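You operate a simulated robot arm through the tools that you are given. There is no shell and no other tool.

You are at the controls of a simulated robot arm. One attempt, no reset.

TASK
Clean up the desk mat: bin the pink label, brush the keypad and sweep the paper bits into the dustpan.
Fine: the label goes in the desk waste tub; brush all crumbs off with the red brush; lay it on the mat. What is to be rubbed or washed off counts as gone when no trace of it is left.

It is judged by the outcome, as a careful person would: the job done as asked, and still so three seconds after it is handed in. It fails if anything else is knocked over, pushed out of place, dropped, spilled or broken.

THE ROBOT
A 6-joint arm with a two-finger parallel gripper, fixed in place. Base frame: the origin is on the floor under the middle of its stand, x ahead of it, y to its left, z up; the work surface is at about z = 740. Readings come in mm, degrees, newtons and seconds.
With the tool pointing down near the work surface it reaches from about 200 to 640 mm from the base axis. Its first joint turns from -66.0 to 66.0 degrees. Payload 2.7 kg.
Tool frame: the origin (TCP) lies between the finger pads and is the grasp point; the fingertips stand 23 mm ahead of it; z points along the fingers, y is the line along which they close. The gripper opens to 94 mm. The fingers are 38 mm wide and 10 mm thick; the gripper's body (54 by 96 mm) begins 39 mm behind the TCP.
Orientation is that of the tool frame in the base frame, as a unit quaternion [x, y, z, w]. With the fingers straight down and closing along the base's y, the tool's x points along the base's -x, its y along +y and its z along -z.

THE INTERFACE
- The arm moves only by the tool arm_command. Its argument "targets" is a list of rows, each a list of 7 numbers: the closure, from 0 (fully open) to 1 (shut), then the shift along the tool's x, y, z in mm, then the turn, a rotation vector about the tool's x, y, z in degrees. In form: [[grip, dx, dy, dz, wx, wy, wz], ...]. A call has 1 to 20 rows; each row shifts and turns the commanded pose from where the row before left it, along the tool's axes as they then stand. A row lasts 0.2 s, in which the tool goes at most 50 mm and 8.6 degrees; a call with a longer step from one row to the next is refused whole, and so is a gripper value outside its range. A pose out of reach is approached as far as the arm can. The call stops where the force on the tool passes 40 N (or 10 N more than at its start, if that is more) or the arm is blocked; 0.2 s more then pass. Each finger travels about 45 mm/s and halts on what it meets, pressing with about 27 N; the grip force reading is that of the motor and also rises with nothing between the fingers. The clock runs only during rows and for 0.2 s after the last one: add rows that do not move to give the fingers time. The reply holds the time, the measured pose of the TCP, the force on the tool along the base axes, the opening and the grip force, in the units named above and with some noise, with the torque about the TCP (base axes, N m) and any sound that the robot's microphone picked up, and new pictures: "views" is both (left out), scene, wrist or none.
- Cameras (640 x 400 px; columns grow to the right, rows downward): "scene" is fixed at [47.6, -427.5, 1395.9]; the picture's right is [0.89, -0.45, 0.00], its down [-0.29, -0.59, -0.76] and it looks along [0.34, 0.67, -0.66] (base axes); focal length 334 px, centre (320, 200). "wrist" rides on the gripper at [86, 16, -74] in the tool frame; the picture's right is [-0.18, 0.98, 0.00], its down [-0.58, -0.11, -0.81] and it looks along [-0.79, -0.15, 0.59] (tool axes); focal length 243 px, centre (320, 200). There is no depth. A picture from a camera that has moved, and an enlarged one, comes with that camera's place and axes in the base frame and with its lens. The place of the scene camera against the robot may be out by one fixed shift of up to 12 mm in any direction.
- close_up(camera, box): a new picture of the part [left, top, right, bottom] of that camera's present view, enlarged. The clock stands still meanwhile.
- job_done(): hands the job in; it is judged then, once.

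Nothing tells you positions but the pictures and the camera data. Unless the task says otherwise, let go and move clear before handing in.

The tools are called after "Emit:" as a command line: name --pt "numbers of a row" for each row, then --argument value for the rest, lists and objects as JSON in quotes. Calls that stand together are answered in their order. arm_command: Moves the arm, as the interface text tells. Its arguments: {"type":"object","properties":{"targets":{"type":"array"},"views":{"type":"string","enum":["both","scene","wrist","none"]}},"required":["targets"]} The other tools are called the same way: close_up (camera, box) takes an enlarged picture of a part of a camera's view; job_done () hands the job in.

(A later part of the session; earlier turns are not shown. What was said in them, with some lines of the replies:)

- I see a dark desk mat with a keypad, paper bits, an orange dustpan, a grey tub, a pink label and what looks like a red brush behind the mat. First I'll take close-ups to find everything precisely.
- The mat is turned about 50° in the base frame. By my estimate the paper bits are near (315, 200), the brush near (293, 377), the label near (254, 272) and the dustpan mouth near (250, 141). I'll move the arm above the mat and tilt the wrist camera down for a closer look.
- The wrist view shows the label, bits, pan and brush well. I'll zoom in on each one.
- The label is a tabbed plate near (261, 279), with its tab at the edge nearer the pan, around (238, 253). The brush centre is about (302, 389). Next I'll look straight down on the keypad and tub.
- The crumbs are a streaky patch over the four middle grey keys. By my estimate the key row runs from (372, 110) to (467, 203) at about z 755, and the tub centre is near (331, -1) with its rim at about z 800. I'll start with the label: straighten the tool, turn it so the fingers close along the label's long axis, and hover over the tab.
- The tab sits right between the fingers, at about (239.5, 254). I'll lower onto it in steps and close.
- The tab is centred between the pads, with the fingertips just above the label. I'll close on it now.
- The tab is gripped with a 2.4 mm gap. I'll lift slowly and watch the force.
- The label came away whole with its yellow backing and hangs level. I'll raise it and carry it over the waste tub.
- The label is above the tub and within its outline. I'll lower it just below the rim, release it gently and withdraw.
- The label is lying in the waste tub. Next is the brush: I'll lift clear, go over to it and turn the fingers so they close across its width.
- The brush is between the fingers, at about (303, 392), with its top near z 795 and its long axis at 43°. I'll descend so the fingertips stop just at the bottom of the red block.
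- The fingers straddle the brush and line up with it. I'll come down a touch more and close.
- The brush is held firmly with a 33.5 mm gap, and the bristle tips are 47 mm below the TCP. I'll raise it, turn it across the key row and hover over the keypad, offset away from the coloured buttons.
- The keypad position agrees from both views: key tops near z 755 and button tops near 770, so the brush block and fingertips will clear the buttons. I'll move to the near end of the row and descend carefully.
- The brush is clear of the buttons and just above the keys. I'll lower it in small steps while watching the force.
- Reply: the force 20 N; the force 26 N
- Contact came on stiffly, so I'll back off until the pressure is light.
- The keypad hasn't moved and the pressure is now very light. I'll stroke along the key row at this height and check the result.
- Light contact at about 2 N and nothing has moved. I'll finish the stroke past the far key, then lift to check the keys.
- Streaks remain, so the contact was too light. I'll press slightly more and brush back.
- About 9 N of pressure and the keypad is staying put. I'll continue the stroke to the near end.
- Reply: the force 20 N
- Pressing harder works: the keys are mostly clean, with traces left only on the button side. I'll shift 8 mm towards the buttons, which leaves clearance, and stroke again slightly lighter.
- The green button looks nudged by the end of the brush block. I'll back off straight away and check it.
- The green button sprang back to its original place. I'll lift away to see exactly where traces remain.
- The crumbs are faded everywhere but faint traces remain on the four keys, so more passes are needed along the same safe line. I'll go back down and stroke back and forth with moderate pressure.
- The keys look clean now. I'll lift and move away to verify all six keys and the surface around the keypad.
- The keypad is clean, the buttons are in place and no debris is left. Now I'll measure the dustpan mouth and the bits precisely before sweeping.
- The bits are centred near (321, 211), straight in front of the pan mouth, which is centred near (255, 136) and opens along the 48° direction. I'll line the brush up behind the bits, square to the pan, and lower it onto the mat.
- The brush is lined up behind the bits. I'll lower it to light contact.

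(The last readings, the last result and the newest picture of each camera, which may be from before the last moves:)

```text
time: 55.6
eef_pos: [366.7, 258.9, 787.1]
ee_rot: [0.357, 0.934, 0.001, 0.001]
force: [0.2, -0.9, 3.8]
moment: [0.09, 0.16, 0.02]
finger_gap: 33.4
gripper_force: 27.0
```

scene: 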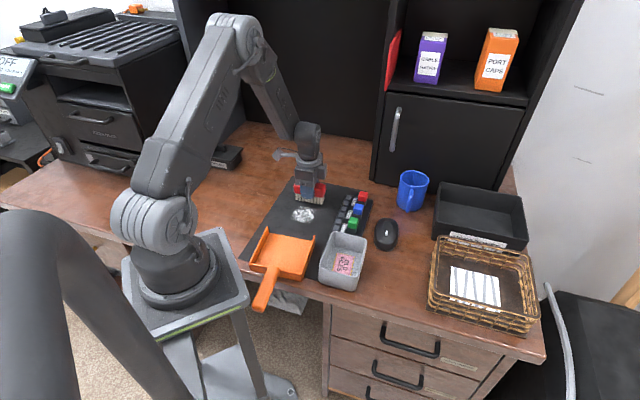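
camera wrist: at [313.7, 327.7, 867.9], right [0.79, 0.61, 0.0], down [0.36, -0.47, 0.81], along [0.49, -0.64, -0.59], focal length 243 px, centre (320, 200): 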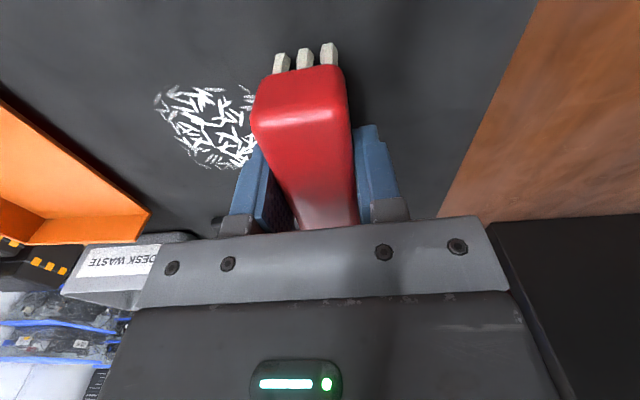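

Light contact at about 4 N. I'll press slightly more, sweep through half of the patch and watch how the bits behave.

Emit:
arm_command --pt "1 0 0 0.4 0 0 0" --pt "1 0 -8 0 0 0 0" --pt "1 0 -8 0 0 0 0" --pt "1 0 -8 0 0 0 0" --pt "1 0 -8 0 0 0 0" --pt "1 0 -8 0 0 0 0" --pt "1 0 -8 0 0 0 0" --views "wrist"

Emit:
close_up --camera "scene" --box '[260, 170, 350, 250]'

Emit:
close_up --camera "wrist" --box '[100, 20, 400, 220]'

```text
time: 57.2
eef_pos: [335.2, 224.8, 788.0]
ee_rot: [0.358, 0.934, 0.002, 0.001]
force: [4.6, 6.0, 8.9]
moment: [0.49, 0.14, -0.35]
finger_gap: 33.3
gripper_force: 27.1
camera wrist: at [281.7, 293.9, 862.0], right [0.79, 0.61, 0.0], down [0.36, -0.47, 0.81], along [0.49, -0.64, -0.59], focal length 243 px, centre (320, 200)
```

wrist: 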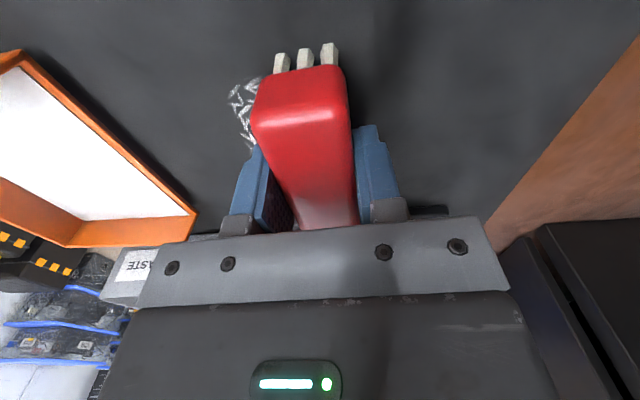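

```text
5.00 times, centred on (305, 210) of scene
camera zoom: at [47.6, -427.5, 1395.9], right [0.89, -0.45, 0.0], down [-0.29, -0.59, -0.76], along [0.34, 0.67, -0.66], focal length 1669 px, centre (395, 150)
```

zoom: 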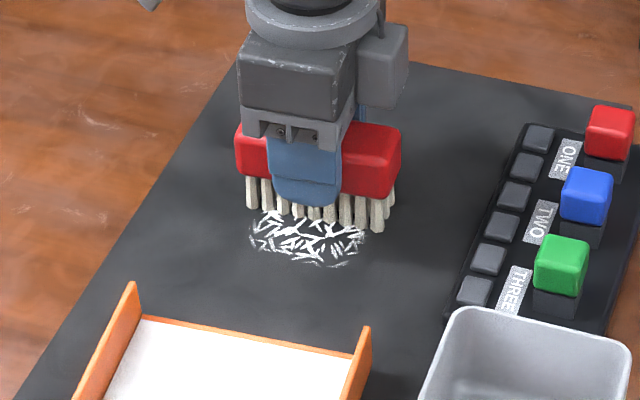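

```text
2.00 times, centred on (250, 120) of wrist
camera zoom: at [281.7, 293.9, 862.0], right [0.79, 0.61, 0.0], down [0.36, -0.47, 0.81], along [0.49, -0.64, -0.59], focal length 485 px, centre (460, 360)
```

zoom: 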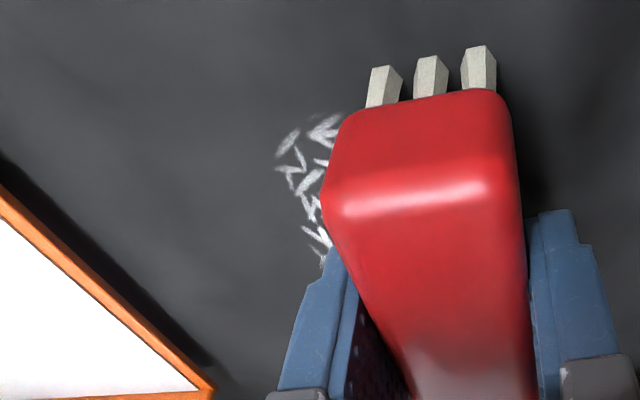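

Emit:
close_up --camera "scene" --box '[240, 215, 330, 290]'

```text
5.33 times, centred on (285, 252) of scene
camera zoom: at [47.6, -427.5, 1395.9], right [0.89, -0.45, 0.0], down [-0.29, -0.59, -0.76], along [0.34, 0.67, -0.66], focal length 1780 px, centre (507, -80)
```

zoom: 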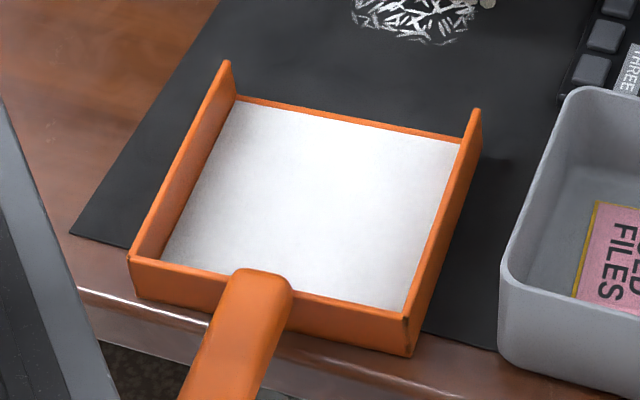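

The pan floor now shows a white layer of collected paper, and neither the mat nor the pan has moved. I'll continue the stroke up to just short of the pan lip.

Emit:
arm_command --pt "1 0 -8 0 0 0 0" --pt "1 0 -8 0 0 0 0" --pt "1 0 -8 0 0 0 0" --pt "1 0 -8 0 0 0 0" --pt "1 0 -8 0 0 0 0" --pt "1 0 -8 0 0 0 0" --pt "1 0 -8 0 0 0 0" --pt "1 0 -8 0 0 0 0" --pt "1 0 -8 0 0 0 0" --views "wrist"

Emit:
close_up --camera "scene" --box '[250, 170, 350, 260]'

Emit:
close_up --camera "wrist" --box '[100, 20, 540, 220]'

```text
time: 59.2
eef_pos: [288.0, 171.2, 787.4]
ee_rot: [0.357, 0.934, 0.001, 0.001]
force: [8.2, 8.1, 15.5]
moment: [0.61, 0.15, -0.38]
finger_gap: 33.4
gripper_force: 27.0
camera wrist: at [233.7, 240.5, 861.7], right [0.79, 0.61, 0.0], down [0.36, -0.47, 0.81], along [0.49, -0.64, -0.59], focal length 243 px, centre (320, 200)
```

wrist: 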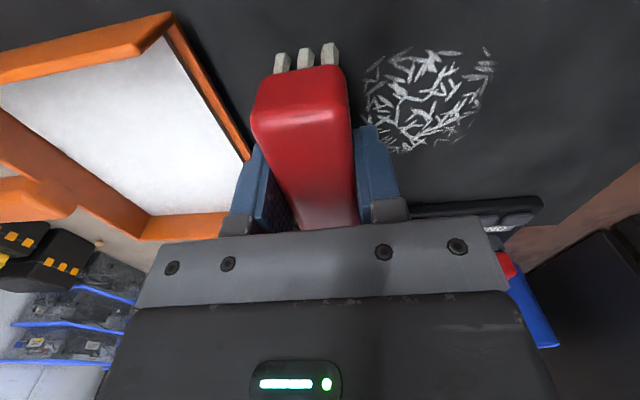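

```text
4.44 times, centred on (300, 215) of scene
camera zoom: at [47.7, -427.4, 1395.9], right [0.89, -0.45, 0.0], down [-0.29, -0.59, -0.76], along [0.34, 0.67, -0.66], focal length 1484 px, centre (409, 133)
```

zoom: 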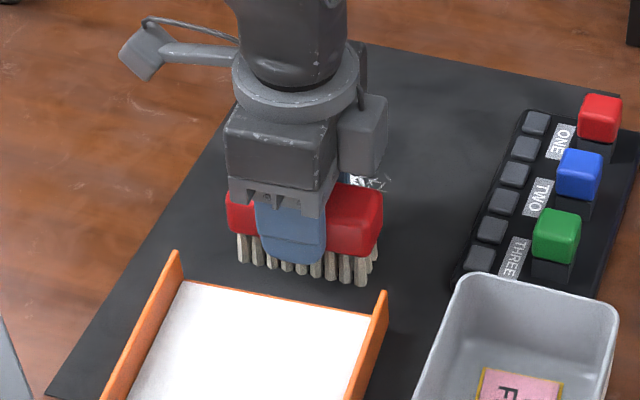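

```text
1.45 times, centred on (320, 120) of wrist
camera zoom: at [233.7, 240.5, 861.7], right [0.79, 0.61, 0.0], down [0.36, -0.47, 0.81], along [0.49, -0.64, -0.59], focal length 353 px, centre (320, 316)
```

zoom: 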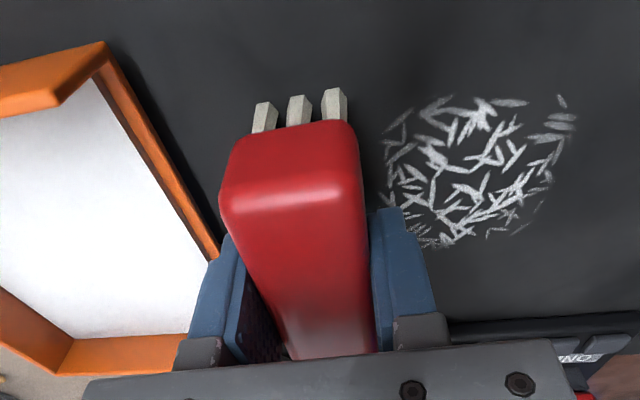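

The first pass faded the bits, so several passes are needed. About 20 mm remains before the lip. I'll finish this stroke, lift over the lip with a small forward flick, and look at the clearance.

Emit:
arm_command --pt "1 0 -7 -0.2 0 0 0" --pt "1 0 -7 -0.2 0 0 0" --pt "1 0 -3 -8 0 0 0" --pt "1 0 -15 -5 0 0 0" --pt "1 0 -15 0 0 0 0" --pt "1 0 0 0 0 0 0" --views "wrist"

Emit:
close_up --camera "scene" --box '[240, 190, 340, 280]'

```text
time: 60.6
eef_pos: [254.3, 134.6, 799.9]
ee_rot: [0.358, 0.934, -0.001, 0.0]
force: [-0.7, 0.8, 0.4]
moment: [-0.03, 0.01, 0.01]
finger_gap: 33.7
gripper_force: 27.0
camera wrist: at [200.4, 204.1, 874.6], right [0.79, 0.61, 0.0], down [0.36, -0.47, 0.81], along [0.49, -0.64, -0.59], focal length 243 px, centre (320, 200)
```

wrist: 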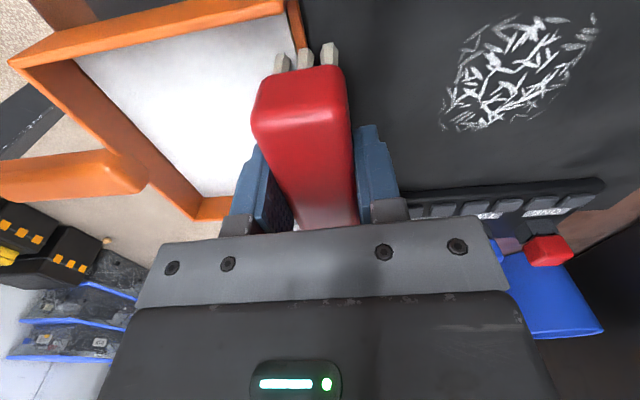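

```text
4.44 times, centred on (290, 235) of scene
camera zoom: at [47.6, -427.5, 1395.9], right [0.89, -0.45, 0.0], down [-0.29, -0.59, -0.76], along [0.34, 0.67, -0.66], focal length 1484 px, centre (453, 44)
```

zoom: 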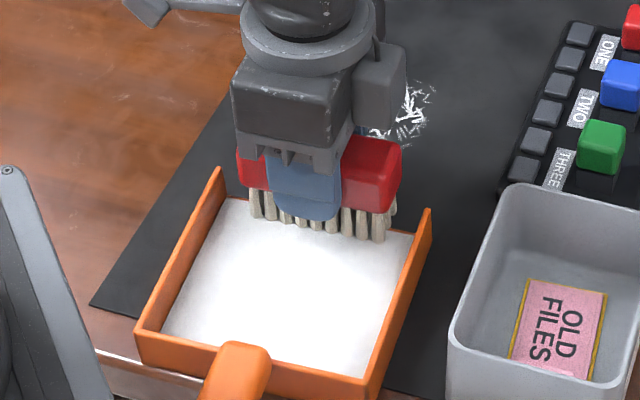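

The brush passed cleanly over the lip. I'll go back behind the bits for a second pass, offset a few mm to one side.

Emit:
arm_command --pt "1 0 0 -30 0 0 0" --pt "1 0 42 0 0 0 0" --pt "1 0 42 0 0 0 0" --pt "1 -6 42 0 0 0 0" --pt "1 0 41 0 0 0 0" --pt "1 0 0 20 0 0 0" --pt "1 0 0 15 0 0 0" --pt "1 0 0 6 0 0 0" --pt "1 0 0 2 0 0 0" --pt "1 0 0 0 0 0 0" --views "none"

Emit:
close_up --camera "scene" --box '[260, 170, 350, 250]'

```text
time: 62.8
eef_pos: [372.0, 252.6, 787.6]
ee_rot: [0.357, 0.934, 0.001, 0.0]
force: [0.1, 0.7, -0.8]
moment: [-0.03, 0.02, 0.0]
finger_gap: 33.5
gripper_force: 27.6
```

```text
5.00 times, centred on (305, 210) of scene
camera zoom: at [47.6, -427.5, 1395.9], right [0.89, -0.45, 0.0], down [-0.29, -0.59, -0.76], along [0.34, 0.67, -0.66], focal length 1669 px, centre (395, 150)
```

zoom: 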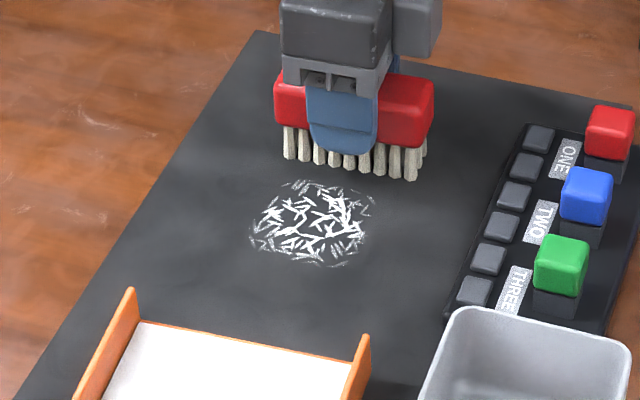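

Emit:
arm_command --pt "1 0 -4 0.5 0 0 0" --pt "1 0 -8.2 0 0 0 0" --pt "1 0 -8.2 0 0 0 0" --pt "1 0 -8.2 0 0 0 0" --pt "1 0 -8.2 0 0 0 0" --pt "1 0 -8.2 0 0 0 0" --pt "1 0 -8.2 0 0 0 0" --pt "1 0 -8.2 -0.03 0 0 0" --pt "1 0 -8.2 -0.03 0 0 0" --pt "1 0 -8.2 -0.03 0 0 0" --pt "1 0 -8.2 -0.03 0 0 0" --pt "1 0 -8.2 -0.05 0 0 0" --pt "1 0 -8.2 -0.1 0 0 0" --pt "1 0 -8.2 -0.1 0 0 0" --pt "1 0 -8.2 -0.1 0 0 0" --pt "1 0 -8.2 -0.1 0 0 0" --pt "1 0 -5 -8 0 0 0" --pt "1 0 -15 -5 0 0 0" --pt "1 0 -15 0 0 0 0" --views "wrist"

Emit:
close_up --camera "scene" --box '[250, 170, 350, 270]'

Emit:
close_up --camera "wrist" --box '[400, 0, 640, 180]'

```text
time: 66.8
eef_pos: [263.3, 134.2, 798.3]
ee_rot: [0.357, 0.934, 0.0, 0.0]
force: [0.1, -0.3, -0.5]
moment: [0.0, 0.02, 0.0]
finger_gap: 33.3
gripper_force: 27.4
camera wrist: at [209.3, 204.2, 873.8], right [0.79, 0.61, 0.0], down [0.36, -0.47, 0.81], along [0.49, -0.64, -0.59], focal length 243 px, centre (320, 200)
```

wrist: 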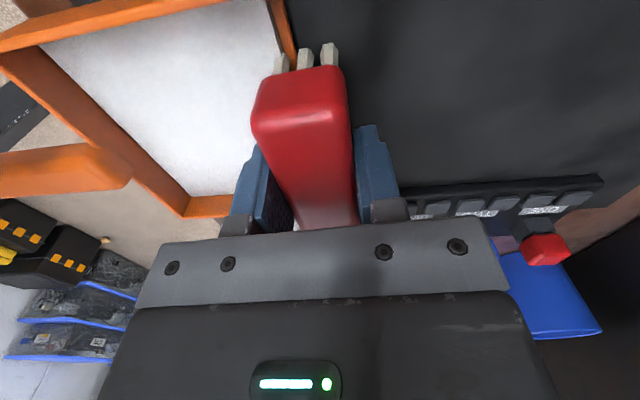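

```text
4.00 times, centred on (300, 220) of scene
camera zoom: at [47.6, -427.5, 1395.9], right [0.89, -0.45, 0.0], down [-0.29, -0.59, -0.76], along [0.34, 0.67, -0.66], focal length 1335 px, centre (400, 120)
```

zoom: 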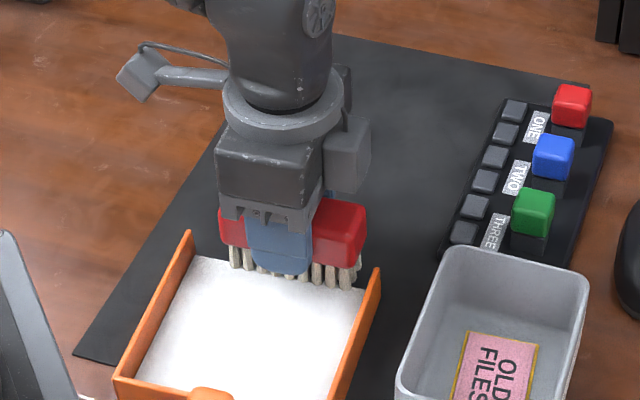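

```text
2.22 times, centred on (520, 90) of wrist
camera zoom: at [209.3, 204.2, 873.8], right [0.79, 0.61, 0.0], down [0.36, -0.47, 0.81], along [0.49, -0.64, -0.59], focal length 539 px, centre (-124, 444)
```

zoom: 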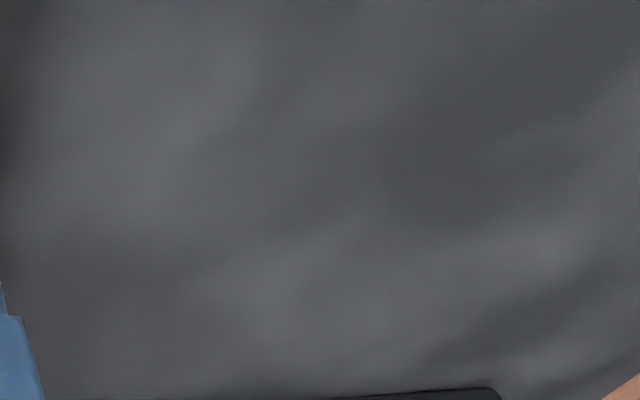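

The mat looks clear where the bits were. I'll lift the brush away and inspect the whole mat before setting the brush down.

Emit:
arm_command --pt "1 0 0 -40 0 0 0" --pt "1 0 0 -40 0 0 0" --pt "1 30 40 0 0 0 0" --pt "1 30 40 0 0 0 0" --pt "1 30 40 0 0 0 0" --pt "1 30 40 0 0 0 0" --pt "1 0 0 0 0 0 0" --views "both"

Emit:
close_up --camera "scene" --box '[270, 180, 340, 245]'

Emit:
close_up --camera "scene" --box '[240, 180, 390, 290]'

```text
time: 68.4
eef_pos: [278.9, 334.6, 881.2]
ee_rot: [0.358, 0.934, 0.0, 0.0]
force: [-1.2, 0.4, -0.7]
moment: [0.0, 0.02, 0.0]
finger_gap: 33.3
gripper_force: 26.8
camera wrist: at [224.4, 404.4, 956.5], right [0.79, 0.61, 0.0], down [0.36, -0.47, 0.81], along [0.49, -0.64, -0.59], focal length 243 px, centre (320, 200)
```

scene: 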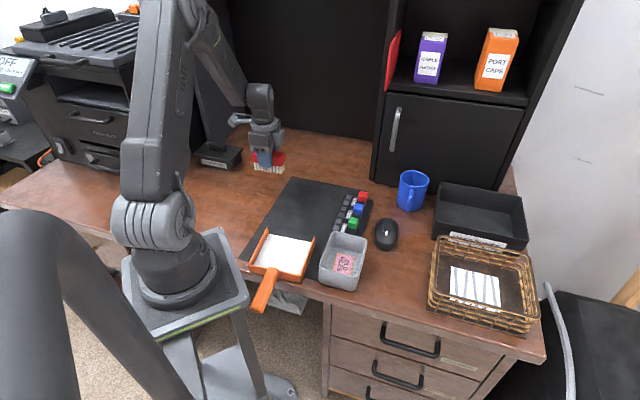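
wrist: 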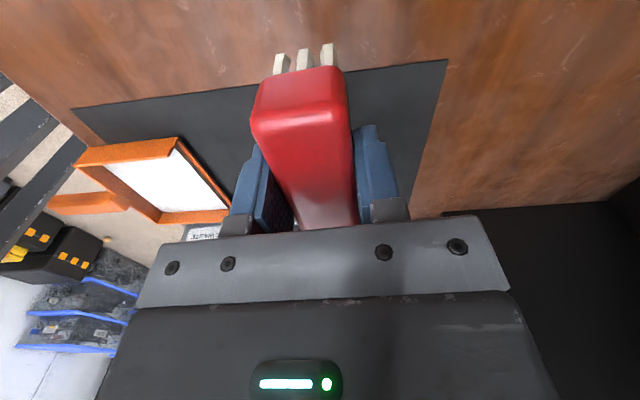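

```text
6.15 times, centred on (305, 212) of scene
camera zoom: at [47.6, -427.5, 1395.9], right [0.89, -0.45, 0.0], down [-0.29, -0.59, -0.76], along [0.34, 0.67, -0.66], focal length 2054 px, centre (412, 123)
```

zoom: 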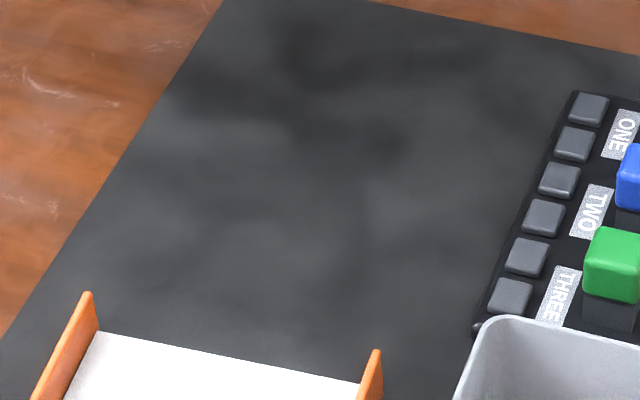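

```text
3.64 times, centred on (315, 235) of scene
camera zoom: at [47.6, -427.5, 1395.9], right [0.89, -0.45, 0.0], down [-0.29, -0.59, -0.76], along [0.34, 0.67, -0.66], focal length 1214 px, centre (338, 73)
```

zoom: 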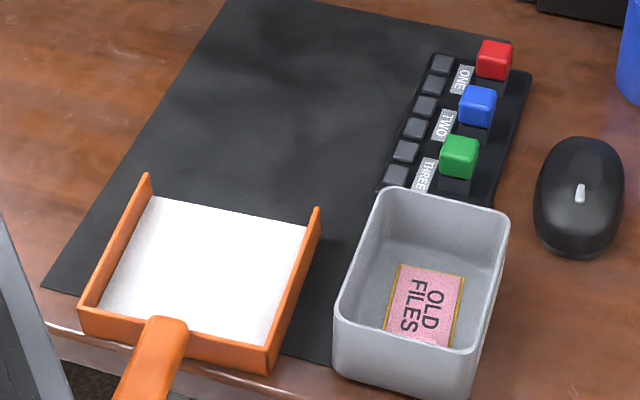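

Emit:
close_up --camera "scene" --box '[282, 195, 322, 228]'

Emit:
close_up --camera "scene" --box '[262, 215, 322, 250]'

Emit:
close_up --camera "scene" --box '[330, 188, 375, 235]'

```text
12.12 times, centred on (302, 212) of scene
camera zoom: at [47.6, -427.5, 1395.9], right [0.89, -0.45, 0.0], down [-0.29, -0.59, -0.76], along [0.34, 0.67, -0.66], focal length 4046 px, centre (538, 61)
```

zoom: 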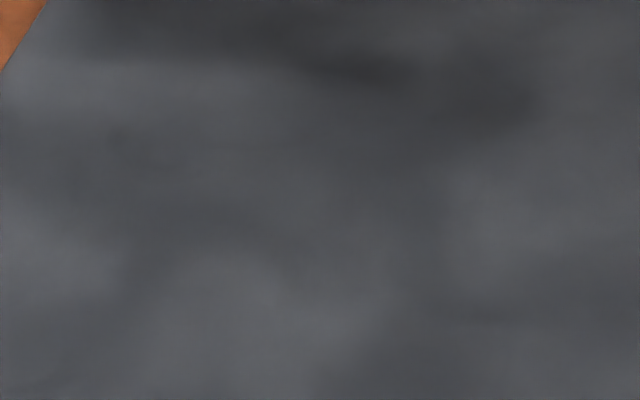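

```text
10.67 times, centred on (292, 232) of scene
camera zoom: at [47.6, -427.5, 1395.9], right [0.89, -0.45, 0.0], down [-0.29, -0.59, -0.76], along [0.34, 0.67, -0.66], focal length 3561 px, centre (619, -147)
```

zoom: 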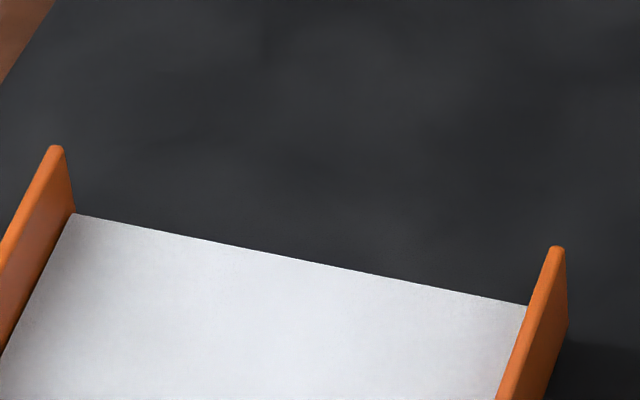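

```text
8.51 times, centred on (352, 212) of scene
camera zoom: at [47.6, -427.5, 1395.9], right [0.89, -0.45, 0.0], down [-0.29, -0.59, -0.76], along [0.34, 0.67, -0.66], focal length 2841 px, centre (43, 102)
```

zoom: 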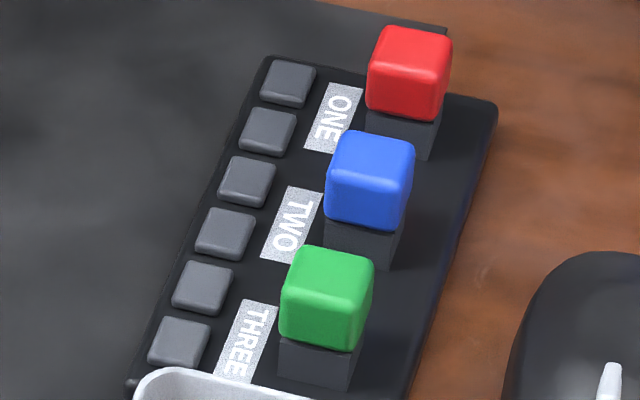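

Everything is clean: no trace of bits on the mat or crumbs on the keypad, and the label is in the tub. I'll now set the brush down on the free middle part of the mat.

Emit:
arm_command --pt "1 -37.2 -13.4 0 0 0 0" --pt "1 -37.2 -13.4 0 0 0 0" --pt "1 -37.2 -13.4 0 0 0 0" --pt "1 0 0 40 0 0 0" --pt "1 0 0 30 0 0 0" --pt "1 0 0 14 0 0 0" --pt "1 0 0 6 0 0 0" --pt "1 0 0 0 0 0 0" --views "both"

Emit:
close_up --camera "scene" --box '[270, 170, 350, 240]'

```text
time: 70.2
eef_pos: [337.0, 229.6, 789.4]
ee_rot: [0.358, 0.934, 0.001, 0.001]
force: [0.5, -1.2, -0.5]
moment: [0.0, 0.01, -0.02]
finger_gap: 33.4
gripper_force: 27.4
camera wrist: at [283.1, 298.6, 865.0], right [0.79, 0.61, 0.0], down [0.36, -0.47, 0.81], along [0.49, -0.64, -0.59], focal length 243 px, centre (320, 200)
```

scene: 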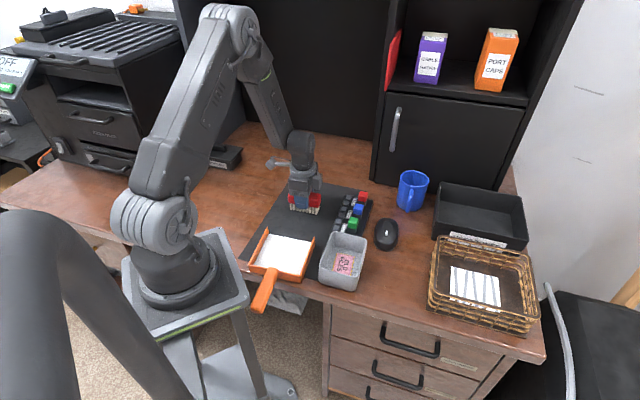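
wrist: 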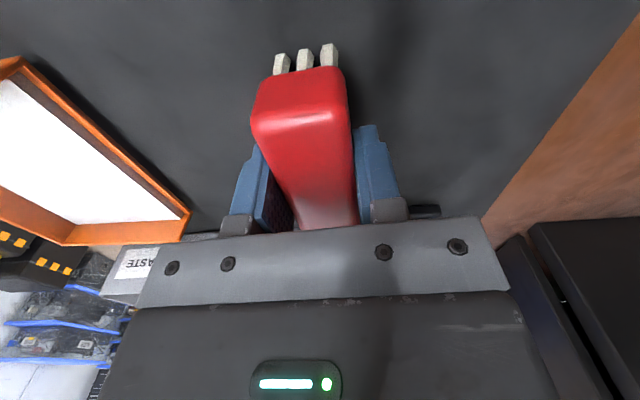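

```text
5.71 times, centred on (310, 205) of scene
camera zoom: at [47.6, -427.5, 1395.9], right [0.89, -0.45, 0.0], down [-0.29, -0.59, -0.76], along [0.34, 0.67, -0.66], focal length 1907 px, centre (377, 171)
```

zoom: 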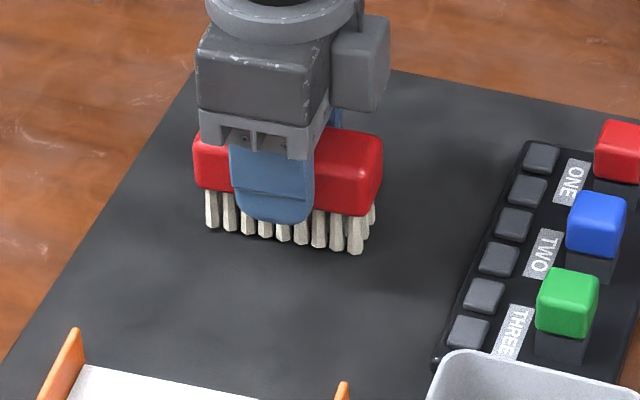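

The brush is just above the mat, well clear of the pan and keypad. I'll ease it down until the bristles touch.

Emit:
arm_command --pt "1 0 0 1 0 0 0" --pt "1 0 0 1 0 0 0" --pt "1 0 0 0 0 0 0" --views "none"

Emit:
arm_command --pt "1 0 0 0.7 0 0 0" --pt "1 0 0 0 0 0 0" --views "none"

```text
time: 71.0
eef_pos: [336.3, 228.0, 789.0]
ee_rot: [0.358, 0.934, 0.0, 0.0]
force: [0.2, 0.1, -0.1]
moment: [0.01, 0.01, 0.0]
finger_gap: 33.1
gripper_force: 27.7
```

```text
time: 71.6
eef_pos: [336.0, 230.6, 787.8]
ee_rot: [0.359, 0.933, -0.001, 0.0]
force: [0.0, -0.1, -1.3]
moment: [0.01, 0.03, 0.01]
finger_gap: 33.5
gripper_force: 27.3
```

Emit:
arm_command --pt "1 0 0 0.5 0 0 0" --pt "1 0 0 0 0 0 0" --views "none"

Emit:
arm_command --pt "1 0 0 0.5 0 0 0" --pt "1 0 0 0 0 0 0" --views "none"

```text
time: 72.2
eef_pos: [335.2, 228.3, 788.0]
ee_rot: [0.358, 0.934, -0.001, 0.0]
force: [-0.2, 0.6, -1.3]
moment: [-0.04, 0.0, -0.01]
finger_gap: 33.3
gripper_force: 26.9
```

```text
time: 72.8
eef_pos: [336.2, 229.9, 787.1]
ee_rot: [0.359, 0.933, 0.0, 0.0]
force: [0.5, -1.5, 4.1]
moment: [-0.14, -0.03, -0.01]
finger_gap: 33.3
gripper_force: 27.4
```

The bristles are resting on the mat. I'll open the fingers gently and check the brush stands still.

Emit:
arm_command --pt "0.63 0 0 0 0 0 0" --pt "0.6 0 0 0 0 0 0" --pt "0.5 0 0 0 0 0 0" --pt "0.35 0 0 0 0 0 0" --pt "0.35 0 0 0 0 0 0" --views "both"

Emit:
close_up --camera "scene" --box '[270, 170, 350, 240]'

```text
time: 74.0
eef_pos: [336.6, 229.8, 787.5]
ee_rot: [0.358, 0.934, 0.001, 0.0]
force: [0.6, 0.3, 0.2]
moment: [-0.02, -0.02, -0.02]
finger_gap: 61.2
gripper_force: 0.1
camera wrist: at [283.1, 299.2, 861.5], right [0.79, 0.61, 0.0], down [0.36, -0.47, 0.81], along [0.49, -0.64, -0.59], focal length 243 px, centre (320, 200)
```

scene: 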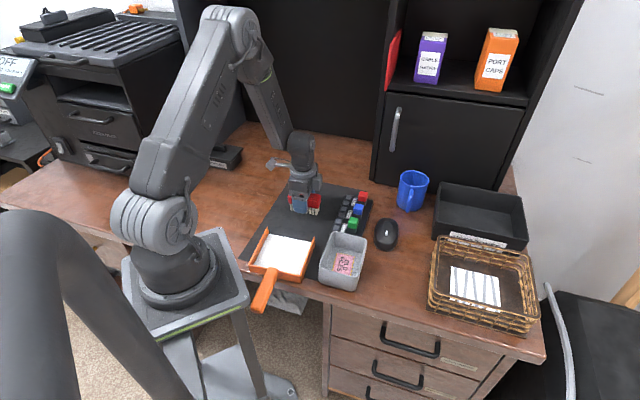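
wrist: 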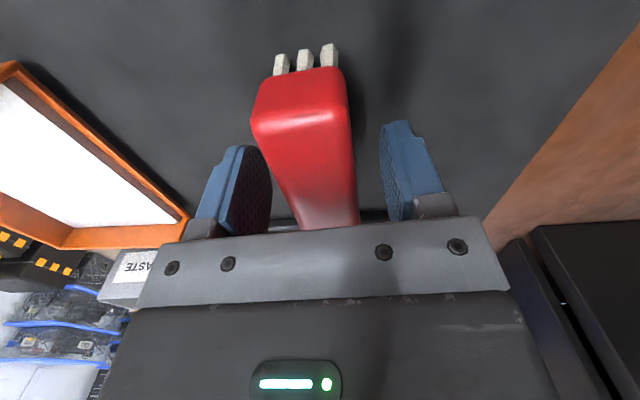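

```text
5.71 times, centred on (310, 205) of scene
camera zoom: at [47.6, -427.5, 1395.9], right [0.89, -0.45, 0.0], down [-0.29, -0.59, -0.76], along [0.34, 0.67, -0.66], focal length 1907 px, centre (377, 171)
```

zoom: 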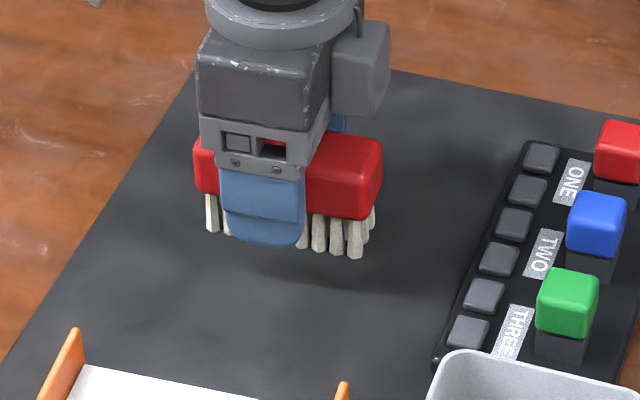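

The brush is free and standing steady on the mat. I'll withdraw straight up, move clear and do a final check.

Emit:
arm_command --pt "0.35 0 0 -20 0 0 0" --pt "0.35 0 0 -40 0 0 0" --pt "0.35 0 0 -45 0 0 0" --pt "0.35 0 0 -45 0 0 0" --pt "0.35 35 20 -20 0 0 0" --pt "0.35 35 20 0 0 0 0" --pt "0.35 35 20 0 0 0 0" --pt "0.35 0 0 0 0 0 0" --views "both"

Emit:
close_up --camera "scene" --box '[230, 160, 400, 300]'

Emit:
close_up --camera "scene" --box '[270, 170, 350, 240]'

```text
time: 75.8
eef_pos: [301.2, 343.5, 955.0]
ee_rot: [0.358, 0.934, 0.0, 0.0]
force: [0.0, -0.1, -0.2]
moment: [0.02, 0.03, 0.01]
finger_gap: 61.2
gripper_force: 0.0
camera wrist: at [246.0, 413.6, 1030.2], right [0.79, 0.61, 0.0], down [0.36, -0.47, 0.81], along [0.49, -0.64, -0.59], focal length 243 px, centre (320, 200)
```

scene: 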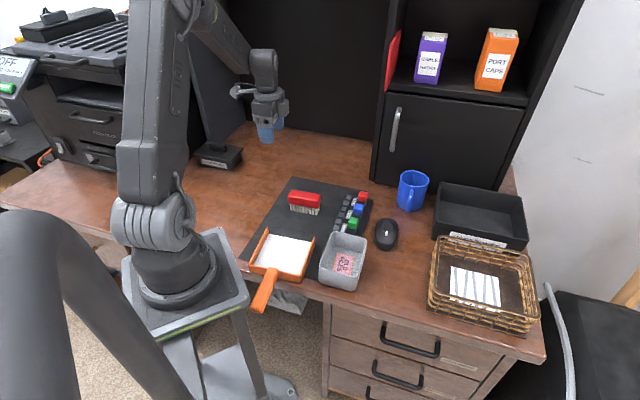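
wrist: 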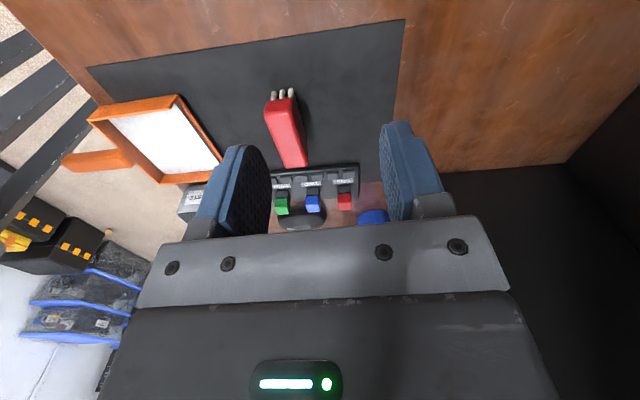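

```text
2.86 times, centred on (315, 230) of scene
camera zoom: at [47.6, -427.5, 1395.9], right [0.89, -0.45, 0.0], down [-0.29, -0.59, -0.76], along [0.34, 0.67, -0.66], focal length 954 px, centre (334, 114)
```

zoom: 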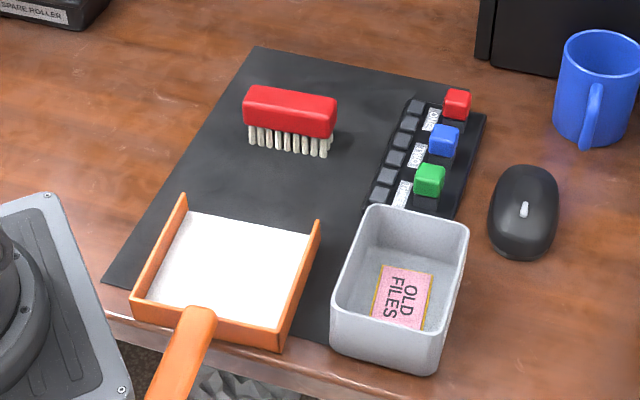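

```text
5.71 times, centred on (310, 205) of scene
camera zoom: at [47.6, -427.5, 1395.9], right [0.89, -0.45, 0.0], down [-0.29, -0.59, -0.76], along [0.34, 0.67, -0.66], focal length 1907 px, centre (377, 171)
```

zoom: 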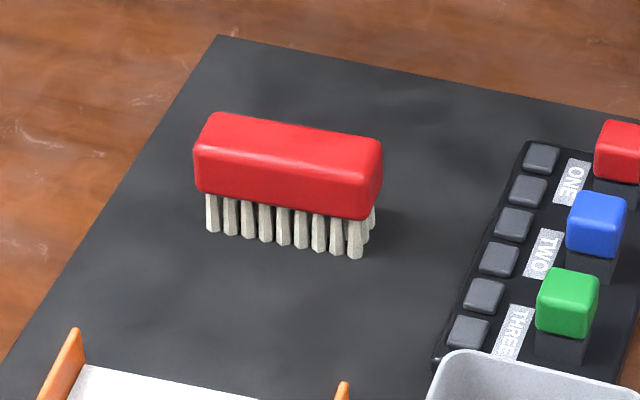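

The label is in the waste tub, the keypad and mat are clean, and the paper is in the dustpan. The brush stands on the mat, nothing else has been disturbed and the arm is clear, so I'm handing the job in.

Emit:
job_done

```text
The job is handed in.
```

The desk mat is cleaned up and handed in; I haven't seen a verdict on it.

- **Label:** The pink "OLD FILES" label came up whole, with its yellow backing, and is lying in the desk waste tub.
- **Keypad:** I brushed it with the red brush until close-ups showed no crumbs on any key. On one stroke the brush nudged the green button sideways by about 2.5 mm. It sprang back to its original position as soon as I backed off.
- **Paper bits:** Two sweeps took all the bits off the mat, and the pan floor now shows a layer of white paper. Neither the pan nor the mat appeared to move.
- **Brush:** It stands on its bristles on a clear part of the mat, away from the pan and keypad. The arm has let go and moved clear.
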